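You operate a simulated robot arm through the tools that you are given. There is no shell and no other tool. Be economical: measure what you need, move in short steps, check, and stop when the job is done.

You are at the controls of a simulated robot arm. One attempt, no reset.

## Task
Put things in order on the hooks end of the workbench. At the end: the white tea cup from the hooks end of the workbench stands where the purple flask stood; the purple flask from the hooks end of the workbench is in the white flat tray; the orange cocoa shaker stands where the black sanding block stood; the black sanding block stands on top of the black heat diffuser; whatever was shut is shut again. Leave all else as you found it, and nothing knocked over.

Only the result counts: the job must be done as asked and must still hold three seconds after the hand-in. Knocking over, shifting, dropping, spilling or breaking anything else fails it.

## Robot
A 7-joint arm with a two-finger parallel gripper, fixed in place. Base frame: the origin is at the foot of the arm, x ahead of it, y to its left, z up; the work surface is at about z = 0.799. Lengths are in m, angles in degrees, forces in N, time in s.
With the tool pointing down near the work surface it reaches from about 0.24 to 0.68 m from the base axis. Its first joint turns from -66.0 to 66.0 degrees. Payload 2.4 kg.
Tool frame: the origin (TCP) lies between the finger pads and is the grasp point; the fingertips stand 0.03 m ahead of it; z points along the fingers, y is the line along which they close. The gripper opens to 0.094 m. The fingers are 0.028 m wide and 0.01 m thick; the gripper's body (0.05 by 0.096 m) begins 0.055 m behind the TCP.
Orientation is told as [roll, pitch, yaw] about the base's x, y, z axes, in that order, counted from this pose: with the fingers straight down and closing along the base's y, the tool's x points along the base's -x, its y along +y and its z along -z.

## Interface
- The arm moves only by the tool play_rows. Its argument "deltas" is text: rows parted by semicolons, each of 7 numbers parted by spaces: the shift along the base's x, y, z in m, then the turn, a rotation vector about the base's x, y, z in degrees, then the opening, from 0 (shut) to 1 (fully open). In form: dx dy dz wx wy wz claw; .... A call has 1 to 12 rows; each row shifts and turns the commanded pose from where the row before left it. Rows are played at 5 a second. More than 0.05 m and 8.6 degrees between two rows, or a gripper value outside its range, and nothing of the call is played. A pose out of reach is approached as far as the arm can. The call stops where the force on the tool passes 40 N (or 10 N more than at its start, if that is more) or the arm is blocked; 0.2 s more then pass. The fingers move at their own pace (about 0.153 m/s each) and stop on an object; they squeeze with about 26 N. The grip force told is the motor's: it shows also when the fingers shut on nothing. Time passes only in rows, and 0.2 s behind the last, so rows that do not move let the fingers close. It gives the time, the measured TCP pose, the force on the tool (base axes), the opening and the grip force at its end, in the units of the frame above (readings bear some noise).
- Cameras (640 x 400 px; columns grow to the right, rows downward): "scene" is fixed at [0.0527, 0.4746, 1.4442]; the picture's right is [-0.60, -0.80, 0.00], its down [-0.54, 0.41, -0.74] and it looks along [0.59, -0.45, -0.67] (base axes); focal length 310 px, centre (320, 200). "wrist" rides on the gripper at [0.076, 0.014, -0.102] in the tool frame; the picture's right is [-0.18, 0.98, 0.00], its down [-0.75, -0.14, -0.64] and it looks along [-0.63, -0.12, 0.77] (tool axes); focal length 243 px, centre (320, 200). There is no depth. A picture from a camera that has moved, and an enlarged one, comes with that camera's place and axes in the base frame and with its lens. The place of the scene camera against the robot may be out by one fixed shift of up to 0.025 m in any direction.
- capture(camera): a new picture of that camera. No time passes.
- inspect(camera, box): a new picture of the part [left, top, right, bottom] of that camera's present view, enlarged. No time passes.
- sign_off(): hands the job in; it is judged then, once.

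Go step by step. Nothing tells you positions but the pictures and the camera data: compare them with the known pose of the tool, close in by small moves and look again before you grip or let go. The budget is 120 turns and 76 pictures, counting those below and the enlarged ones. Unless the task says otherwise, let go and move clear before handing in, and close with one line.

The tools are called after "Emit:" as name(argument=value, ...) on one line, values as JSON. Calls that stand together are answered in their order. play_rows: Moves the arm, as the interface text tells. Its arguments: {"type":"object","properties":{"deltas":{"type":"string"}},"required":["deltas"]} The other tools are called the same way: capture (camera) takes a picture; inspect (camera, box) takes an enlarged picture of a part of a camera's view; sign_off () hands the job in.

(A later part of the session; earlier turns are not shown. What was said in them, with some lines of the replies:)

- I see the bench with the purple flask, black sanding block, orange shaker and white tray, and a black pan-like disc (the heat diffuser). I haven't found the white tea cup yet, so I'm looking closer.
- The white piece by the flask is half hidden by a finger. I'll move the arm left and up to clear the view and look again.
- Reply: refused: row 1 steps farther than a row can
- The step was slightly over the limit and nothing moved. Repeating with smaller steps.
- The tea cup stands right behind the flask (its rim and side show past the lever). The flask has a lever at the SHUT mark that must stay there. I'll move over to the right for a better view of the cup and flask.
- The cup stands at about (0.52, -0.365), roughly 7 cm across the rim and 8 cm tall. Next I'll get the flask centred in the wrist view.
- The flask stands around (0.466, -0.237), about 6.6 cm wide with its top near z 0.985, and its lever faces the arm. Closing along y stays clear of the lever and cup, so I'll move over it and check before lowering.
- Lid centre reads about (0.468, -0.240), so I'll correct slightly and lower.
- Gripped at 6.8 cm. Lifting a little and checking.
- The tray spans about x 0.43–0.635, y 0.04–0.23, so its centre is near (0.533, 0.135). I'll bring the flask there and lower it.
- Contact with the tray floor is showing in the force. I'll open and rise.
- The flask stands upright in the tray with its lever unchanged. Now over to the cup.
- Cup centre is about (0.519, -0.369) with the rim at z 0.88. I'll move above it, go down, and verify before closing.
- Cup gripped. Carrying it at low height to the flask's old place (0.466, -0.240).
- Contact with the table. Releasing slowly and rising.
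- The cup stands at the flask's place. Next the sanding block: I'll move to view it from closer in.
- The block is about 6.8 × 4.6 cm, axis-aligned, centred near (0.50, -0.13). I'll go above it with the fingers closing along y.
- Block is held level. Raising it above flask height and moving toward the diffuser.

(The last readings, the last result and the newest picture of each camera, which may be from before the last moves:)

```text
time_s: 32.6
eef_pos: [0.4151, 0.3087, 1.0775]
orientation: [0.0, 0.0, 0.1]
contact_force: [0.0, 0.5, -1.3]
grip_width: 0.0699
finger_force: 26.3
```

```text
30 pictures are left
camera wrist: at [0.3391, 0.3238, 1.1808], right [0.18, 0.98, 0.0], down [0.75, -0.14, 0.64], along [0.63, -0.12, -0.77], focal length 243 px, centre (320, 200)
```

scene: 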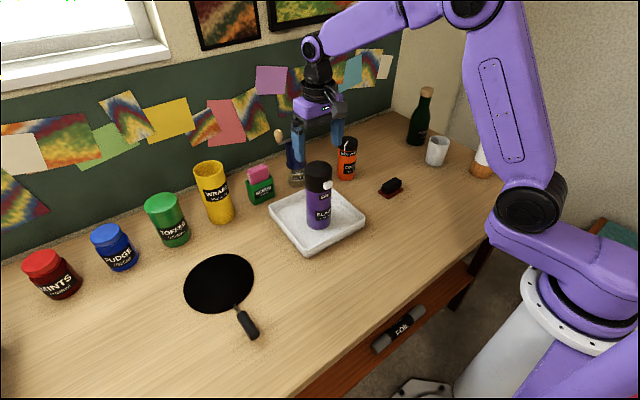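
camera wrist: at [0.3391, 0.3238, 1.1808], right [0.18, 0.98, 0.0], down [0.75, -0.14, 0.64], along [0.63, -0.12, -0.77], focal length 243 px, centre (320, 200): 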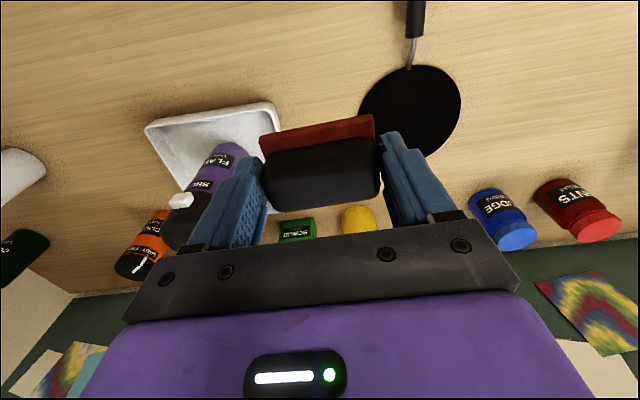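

The diffuser disc is centred about (0.51, 0.434) with radius ~7.6 cm. I'll aim for (0.50, 0.425), well inside it, and come down partway to check.

Emit:
play_rows(deltas="0.028 0.038 -0.01 0 0 0 0;0.028 0.039 -0.01 0 0 0 0;0.028 0.039 -0.02 0 0 0 0;0 0 -0.04 0 0 0 0;0 0 -0.04 0 0 0 0;0 0 -0.04 0 0 0 0")

Emit:
capture(camera="wrist")

Emit:
inspect(camera="scene", box=[140, 200, 300, 320])

```text
refused: row 3 steps farther than a row can; nothing moved
```

```text
29 pictures are left
camera wrist: at [0.3391, 0.3238, 1.1808], right [0.18, 0.98, 0.0], down [0.75, -0.14, 0.64], along [0.63, -0.12, -0.77], focal length 243 px, centre (320, 200)
```

wrist: 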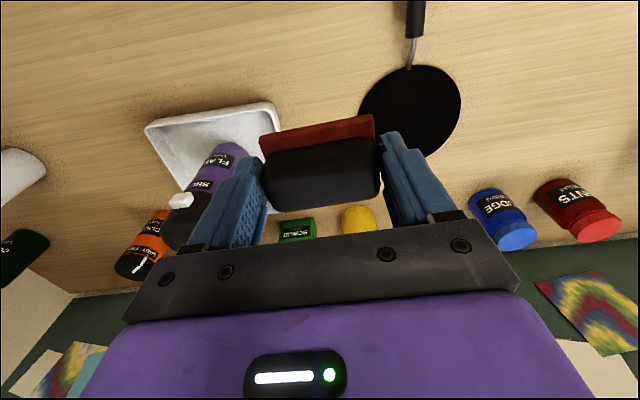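

```text
3.33 times, centred on (220, 260) of scene
camera zoom: at [0.0527, 0.4746, 1.4441], right [-0.6, -0.8, 0.0], down [-0.54, 0.41, -0.74], along [0.59, -0.45, -0.67], focal length 1032 px, centre (653, 0)
```

zoom: 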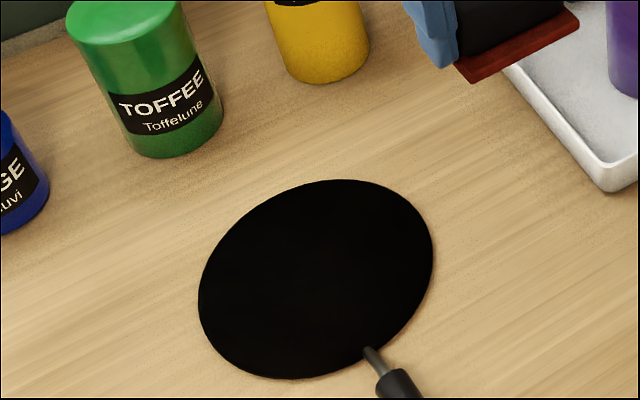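

One row was a touch too long and nothing moved. Sending smaller steps.

Emit:
play_rows(deltas="0.028 0.038 -0.01 0 0 0 0;0.028 0.038 -0.01 0 0 0 0;0.028 0.038 -0.01 0 0 0 0;0 0 -0.045 0 0 0 0;0 0 -0.045 0 0 0 0;0 0 -0.04 0 0 0 0")

Emit:
capture(camera="wrist")

Emit:
inspect(camera="scene", box=[140, 200, 300, 320])

```text
time_s: 34.0
eef_pos: [0.4992, 0.4198, 0.915]
orientation: [0.0, 0.0, -0.1]
contact_force: [-0.8, -0.2, -1.4]
grip_width: 0.0701
finger_force: 25.7
```

```text
27 pictures are left
camera wrist: at [0.4222, 0.4357, 1.0182], right [0.18, 0.98, 0.0], down [0.75, -0.14, 0.64], along [0.63, -0.12, -0.77], focal length 243 px, centre (320, 200)
```

wrist: 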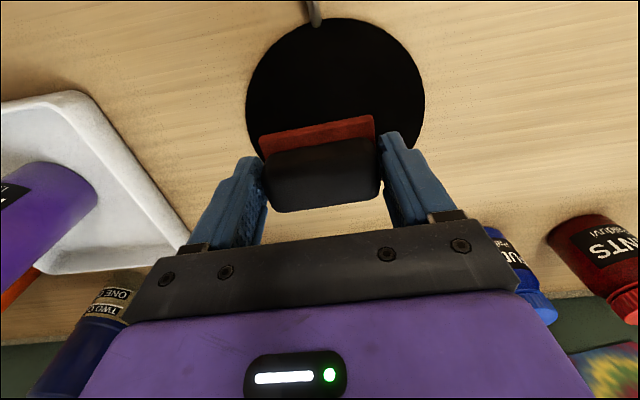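

```text
3.33 times, centred on (220, 260) of scene
camera zoom: at [0.0527, 0.4746, 1.4441], right [-0.6, -0.8, 0.0], down [-0.54, 0.41, -0.74], along [0.59, -0.45, -0.67], focal length 1032 px, centre (653, 0)
```

zoom: 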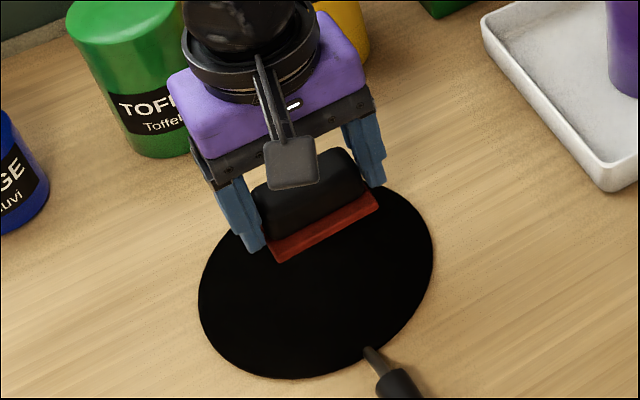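

Disc centre confirmed near (0.51, 0.436). Nudging 1 cm in y and lowering close to contact.

Emit:
play_rows(deltas="0.003 0.012 -0.02 0 0 0 0;0 0 -0.025 0 0 0 0;0 0 -0.012 0 0 0 0;0 0 -0.005 0 0 0 0;0 0 0 0 0 0 0")

Emit:
inspect(camera="scene", box=[170, 230, 290, 320])

```text
time_s: 35.2
eef_pos: [0.5026, 0.4376, 0.8551]
orientation: [0.0, 0.1, 0.0]
contact_force: [-0.4, 0.3, -1.6]
grip_width: 0.0699
finger_force: 26.3
```

```text
4.44 times, centred on (230, 275) of scene
camera zoom: at [0.0527, 0.4746, 1.4441], right [-0.6, -0.8, 0.0], down [-0.54, 0.41, -0.74], along [0.59, -0.45, -0.67], focal length 1376 px, centre (720, -133)
```

zoom: 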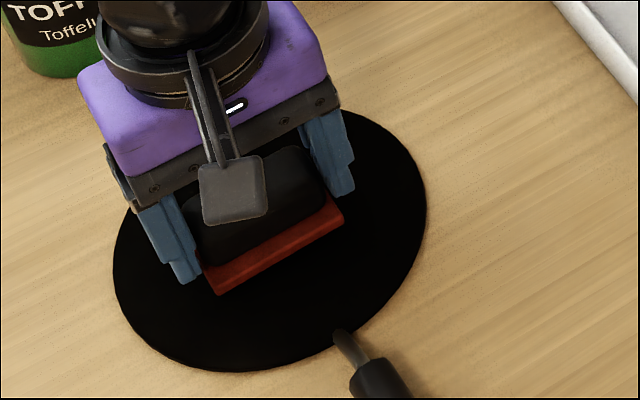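

Emit:
play_rows(deltas="0 0 -0.003 0 0 0 0;0 0 -0.002 0 0 0 0;0 0 -0.001 0 0 0 0;0 0 0 0 0 0 0")

```text
time_s: 36.2
eef_pos: [0.5035, 0.436, 0.8486]
orientation: [0.1, -0.1, 0.1]
contact_force: [-1.7, 0.3, -1.6]
grip_width: 0.0698
finger_force: 25.7
```

Emit:
play_rows(deltas="0 0 -0.002 0 0 0 0;0 0 -0.001 0 0 0 0;0 0 0 0 0 0 0")

```text
time_s: 37.0
eef_pos: [0.5039, 0.4355, 0.8463]
orientation: [0.0, 0.0, 0.0]
contact_force: [-2.8, -2.3, 4.6]
grip_width: 0.0698
finger_force: 25.4
```

Contact on the disc. Releasing and rising.

Emit:
play_rows(deltas="0 0 0 0 0 0 0.85;0 0 0 0 0 0 1;0 0 0 0 0 0 1;0 0 0.04 0 0 0 1;0 0 0.045 0 0 0 1;0 0 0.045 0 0 0 1;0 0 0.045 0 0 0 1;-0.03 -0.02 0.03 0 0 0 1")

Emit:
inspect(camera="scene", box=[140, 200, 300, 320])

```text
time_s: 38.8
eef_pos: [0.4754, 0.4144, 1.0497]
orientation: [0.0, 0.0, -0.1]
contact_force: [0.2, -0.4, 0.4]
grip_width: 0.0935
finger_force: 0.0
```

```text
3.33 times, centred on (220, 260) of scene
camera zoom: at [0.0527, 0.4746, 1.4442], right [-0.6, -0.8, 0.0], down [-0.54, 0.41, -0.74], along [0.59, -0.45, -0.67], focal length 1032 px, centre (653, 0)
```

zoom: 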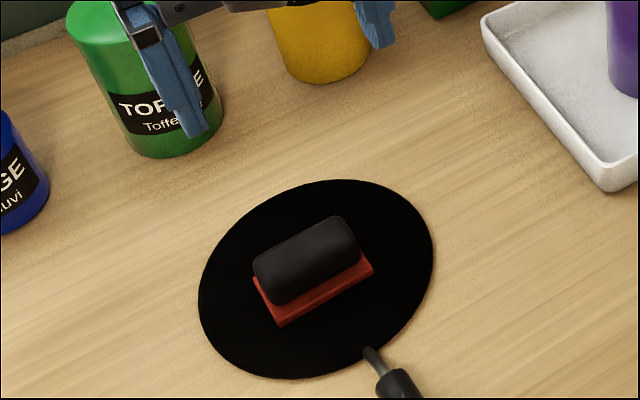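

The block sits fully on the diffuser. Now back across, above flask height, toward the shaker.

Emit:
play_rows(deltas="-0.01 -0.03 0.03 0 0 0 1;0 -0.043 0 0 0 0 1;0 -0.043 0 0 0 0 1;0 -0.043 0 0 0 0 1;0 -0.043 0 0 0 0 1;0 -0.043 0 0 0 0 1;0 -0.043 0 0 0 0 1;0 -0.043 0 0 0 0 1;0 -0.043 0 0 0 0 1;0.01 -0.043 0 0 0 0 1;0.01 -0.043 0 0 0 0 1;0.015 -0.04 0 0 0 0 1")

Emit:
capture(camera="wrist")

Emit:
inspect(camera="wrist", box=[200, 60, 440, 210])

```text
time_s: 41.4
eef_pos: [0.4962, -0.0848, 1.0821]
orientation: [0.0, -0.1, 0.0]
contact_force: [-0.2, 0.0, 0.0]
grip_width: 0.0939
finger_force: 0.1
```

```text
23 pictures are left
camera wrist: at [0.4202, -0.0704, 1.185], right [0.18, 0.98, 0.0], down [0.75, -0.14, 0.64], along [0.63, -0.12, -0.77], focal length 243 px, centre (320, 200)
```

wrist: 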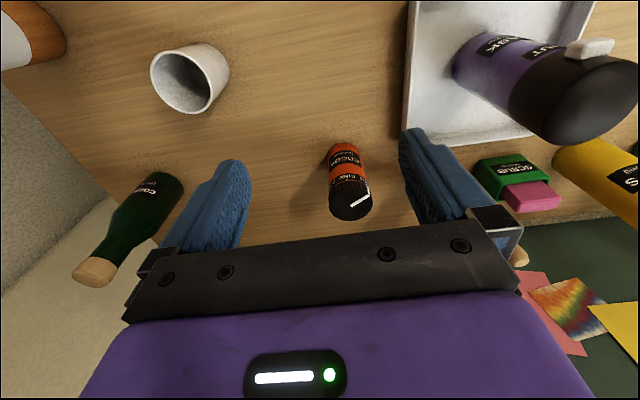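

```text
2.67 times, centred on (320, 135) of wrist
camera zoom: at [0.4202, -0.0704, 1.185], right [0.18, 0.98, 0.0], down [0.75, -0.14, 0.64], along [0.63, -0.12, -0.77], focal length 647 px, centre (320, 373)
```

zoom: 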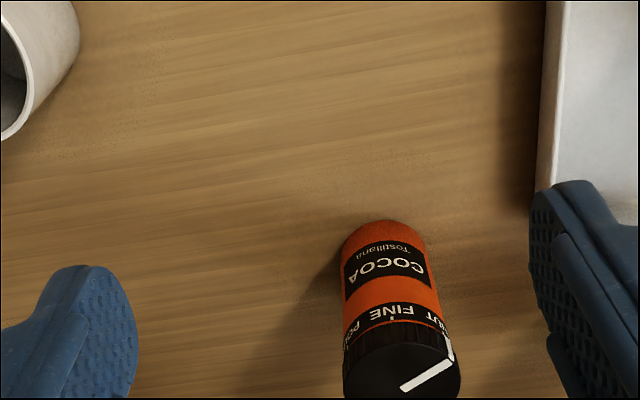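

The shaker is at about (0.6435, -0.067), ~5.5 cm wide, top near z 0.93, dial at SHUT. I'll move over it, keeping the tool's yaw fixed so the dial isn't turned.

Emit:
play_rows(deltas="0.04 0.005 -0.02 0 0 0 1;0.04 0.005 -0.02 0 0 0 1;0.04 0.005 -0.02 0 0 0 1;0.027 0.003 -0.015 0 0 0 1;0 0 0 0 0 0 1")

Emit:
capture(camera="wrist")

Emit:
inspect(camera="scene", box=[280, 90, 440, 210])

```text
time_s: 42.6
eef_pos: [0.6495, -0.0644, 1.0083]
orientation: [0.1, 0.1, 0.1]
contact_force: [-0.5, -0.1, 0.0]
grip_width: 0.094
finger_force: 0.0
```

```text
21 pictures are left
camera wrist: at [0.5717, -0.0497, 1.1117], right [0.18, 0.98, 0.0], down [0.75, -0.14, 0.64], along [0.63, -0.12, -0.77], focal length 243 px, centre (320, 200)
```

wrist: 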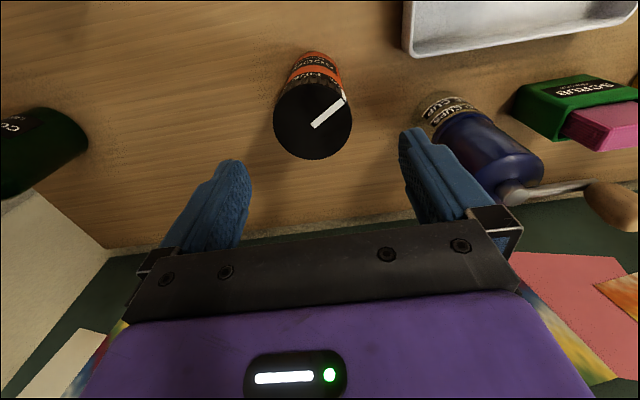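

```text
3.33 times, centred on (360, 150) of scene
camera zoom: at [0.0527, 0.4746, 1.4442], right [-0.6, -0.8, 0.0], down [-0.54, 0.41, -0.74], along [0.59, -0.45, -0.67], focal length 1032 px, centre (187, 367)
```

zoom: 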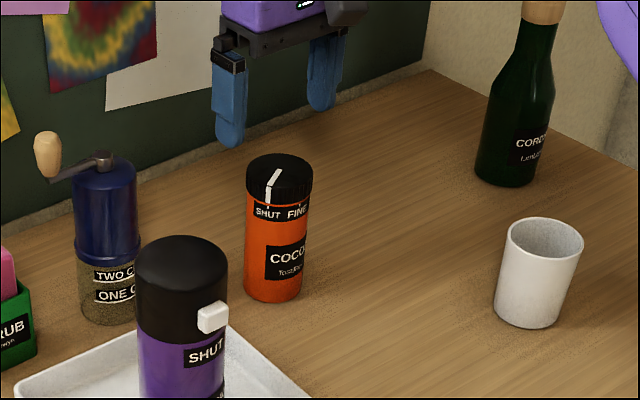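

Emit:
play_rows(deltas="-0.006 -0.005 -0.03 0 0 0 1;0 0 -0.04 0 0 0 1;0 0 -0.035 0 0 0 1;0 0 -0.01 0 0 0 1;0 0 0 0 0 0 1")

Emit:
capture(camera="wrist")

Emit:
inspect(camera="scene", box=[300, 110, 400, 185])

```text
time_s: 43.8
eef_pos: [0.6407, -0.0703, 0.8913]
orientation: [0.1, 0.0, 0.1]
contact_force: [-0.1, -0.5, -1.3]
grip_width: 0.094
finger_force: 0.0
```

```text
19 pictures are left
camera wrist: at [0.5634, -0.0556, 0.996], right [0.18, 0.98, 0.0], down [0.75, -0.14, 0.64], along [0.63, -0.12, -0.77], focal length 243 px, centre (320, 200)
```

wrist: 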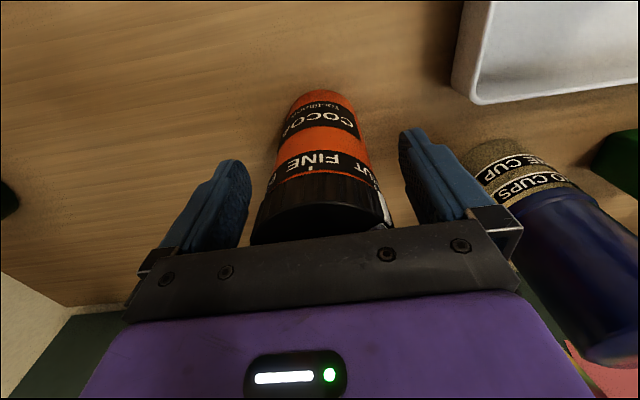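

```text
5.33 times, centred on (350, 148) of scene
camera zoom: at [0.0527, 0.4746, 1.4442], right [-0.6, -0.8, 0.0], down [-0.54, 0.41, -0.74], along [0.59, -0.45, -0.67], focal length 1652 px, centre (160, 480)
```

zoom: 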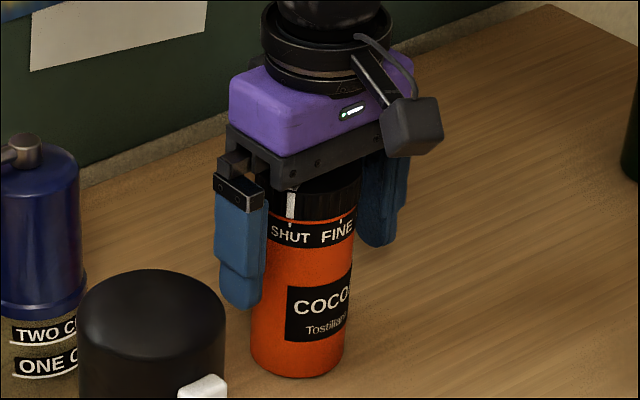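

Emit:
play_rows(deltas="0.002 0.001 -0.002 0 0 0 0.8;0 0 0 0 0 0 0.5;0 0 0 0 0 0 0.2;0 0 0 0 0 0 0;0 0 0 0 0 0 0;0 0 0.02 0 0 0 0;0 0 0.03 0 0 0 0;0 0 0 0 0 0 0")

Emit:
capture(camera="wrist")

Emit:
inspect(camera="scene", box=[300, 90, 400, 165])

```text
time_s: 45.6
eef_pos: [0.6436, -0.071, 0.94]
orientation: [0.0, 0.0, 0.0]
contact_force: [0.6, 0.4, -1.7]
grip_width: 0.0609
finger_force: 26.3
```

```text
17 pictures are left
camera wrist: at [0.5663, -0.0567, 1.0432], right [0.18, 0.98, 0.0], down [0.75, -0.14, 0.64], along [0.63, -0.12, -0.77], focal length 243 px, centre (320, 200)
```

wrist: 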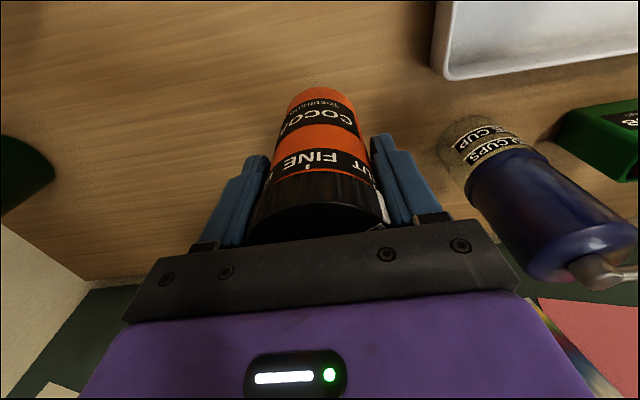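

```text
5.33 times, centred on (350, 128) of scene
camera zoom: at [0.0527, 0.4746, 1.4442], right [-0.6, -0.8, 0.0], down [-0.54, 0.41, -0.74], along [0.59, -0.45, -0.67], focal length 1652 px, centre (160, 587)
```

zoom: 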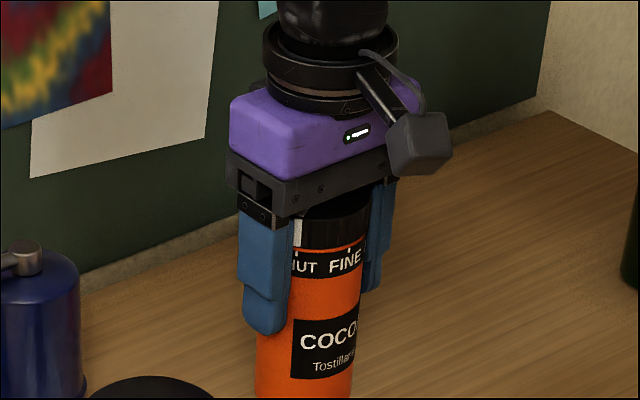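

Shaker lifted, dial still at SHUT. Carrying it to the block's old place (0.499, -0.130).

Emit:
play_rows(deltas="-0.0365 -0.015 0 0 0 0 0;-0.0365 -0.015 0 0 0 0 0;-0.0365 -0.015 0 0 0 0 0;-0.036 -0.014 0 0 0 0 0;0 0 -0.03 0 0 0 0;0 0 -0.01 0 0 0 0;0 0 0 0 0 0 0")

Emit:
capture(camera="wrist")

Emit:
inspect(camera="scene", box=[320, 100, 480, 220])

```text
time_s: 47.2
eef_pos: [0.4972, -0.1279, 0.8964]
orientation: [0.0, 0.0, -0.1]
contact_force: [0.0, 0.1, -1.3]
grip_width: 0.0606
finger_force: 25.9
```

```text
15 pictures are left
camera wrist: at [0.4216, -0.1134, 0.9996], right [0.18, 0.98, 0.0], down [0.75, -0.14, 0.64], along [0.63, -0.12, -0.77], focal length 243 px, centre (320, 200)
```

wrist: 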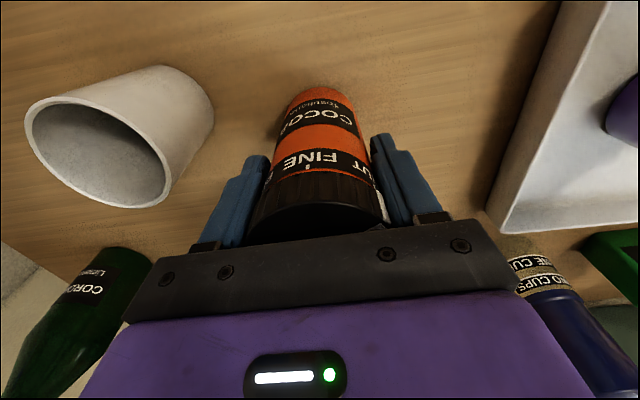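

```text
3.33 times, centred on (400, 160) of scene
camera zoom: at [0.0527, 0.4746, 1.4442], right [-0.6, -0.8, 0.0], down [-0.54, 0.41, -0.74], along [0.59, -0.45, -0.67], focal length 1032 px, centre (53, 333)
```

zoom: 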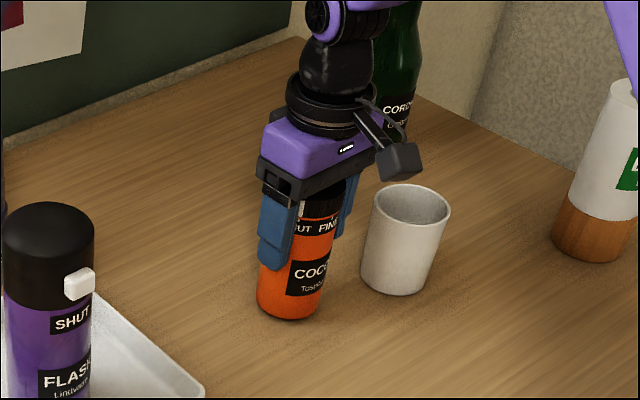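

Emit:
play_rows(deltas="0.001 -0.001 -0.003 0 0 0 0;0 0 -0.002 0 0 0 0;0 0 -0.001 0 0 0 0;0 0 0 0 0 0 0")

```text
time_s: 48.2
eef_pos: [0.4997, -0.1308, 0.8927]
orientation: [-0.1, 0.0, 0.0]
contact_force: [-0.4, 0.6, -1.5]
grip_width: 0.0607
finger_force: 25.6
```

Emit:
play_rows(deltas="0 0 -0.002 0 0 0 0;0 0 -0.001 0 0 0 0;0 0 0 0 0 0 0")

```text
time_s: 49.0
eef_pos: [0.4994, -0.1312, 0.8904]
orientation: [0.1, -0.1, 0.0]
contact_force: [-3.6, 3.1, 15.1]
grip_width: 0.0608
finger_force: 26.2
```

Firm contact with the table. Easing off a hair, releasing and rising.

Emit:
play_rows(deltas="0 0 0.0008 0 0 0 0;0 0 0 0 0 0 0.8;0 0 0 0 0 0 1;0 0 0 0 0 0 1;0 0 0.03 0 0 0 1;0 0 0.04 0 0 0 1;0 0 0.045 0 0 0 1;-0.03 0 0.035 0 0 0 1;-0.045 0 0 0 0 0 1")

Emit:
capture(camera="scene")

Emit:
inspect(camera="scene", box=[280, 90, 480, 240])

Emit:
capture(camera="wrist")

```text
time_s: 51.0
eef_pos: [0.4223, -0.1356, 1.0387]
orientation: [0.1, 0.0, 0.1]
contact_force: [1.1, -0.6, -0.1]
grip_width: 0.094
finger_force: 0.0
```

```text
13 pictures are left
```

scene: 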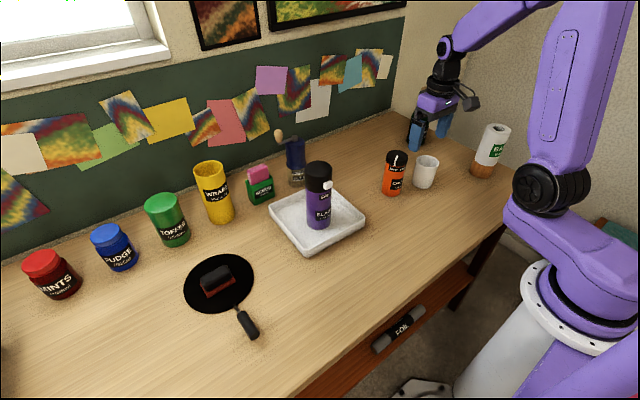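

```text
2.67 times, centred on (380, 165) of scene
camera zoom: at [0.0527, 0.4746, 1.4442], right [-0.6, -0.8, 0.0], down [-0.54, 0.41, -0.74], along [0.59, -0.45, -0.67], focal length 826 px, centre (160, 293)
```

zoom: 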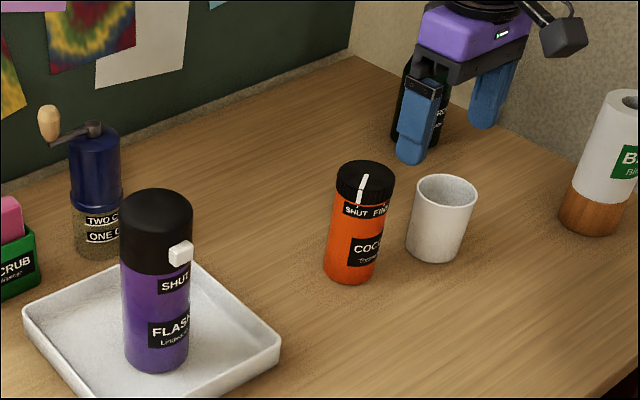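

```text
11 pictures are left
camera wrist: at [0.3463, -0.1208, 1.1427], right [0.18, 0.98, 0.0], down [0.75, -0.14, 0.64], along [0.63, -0.12, -0.77], focal length 243 px, centre (320, 200)
```

wrist: 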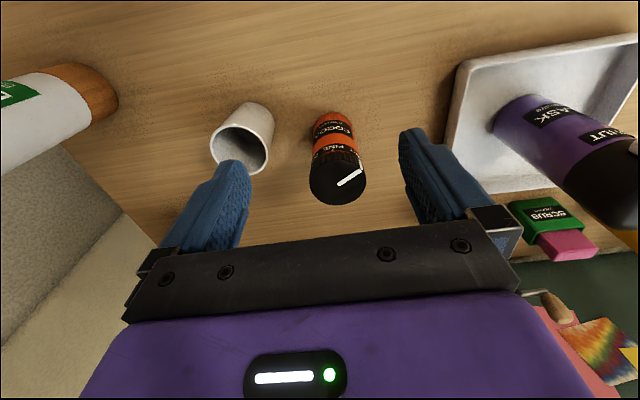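

Everything is upright and in its place: flask in the tray with its lever at SHUT, cup and shaker (dial at SHUT) in their new places, block on the diffuser, gripper clear. Handing in.

Emit:
sign_off()

```text
The job is handed in.
```

The job is handed in: the white tea cup, purple flask, orange shaker and black sanding block are all where you asked, both closures read SHUT, and nothing was knocked over.
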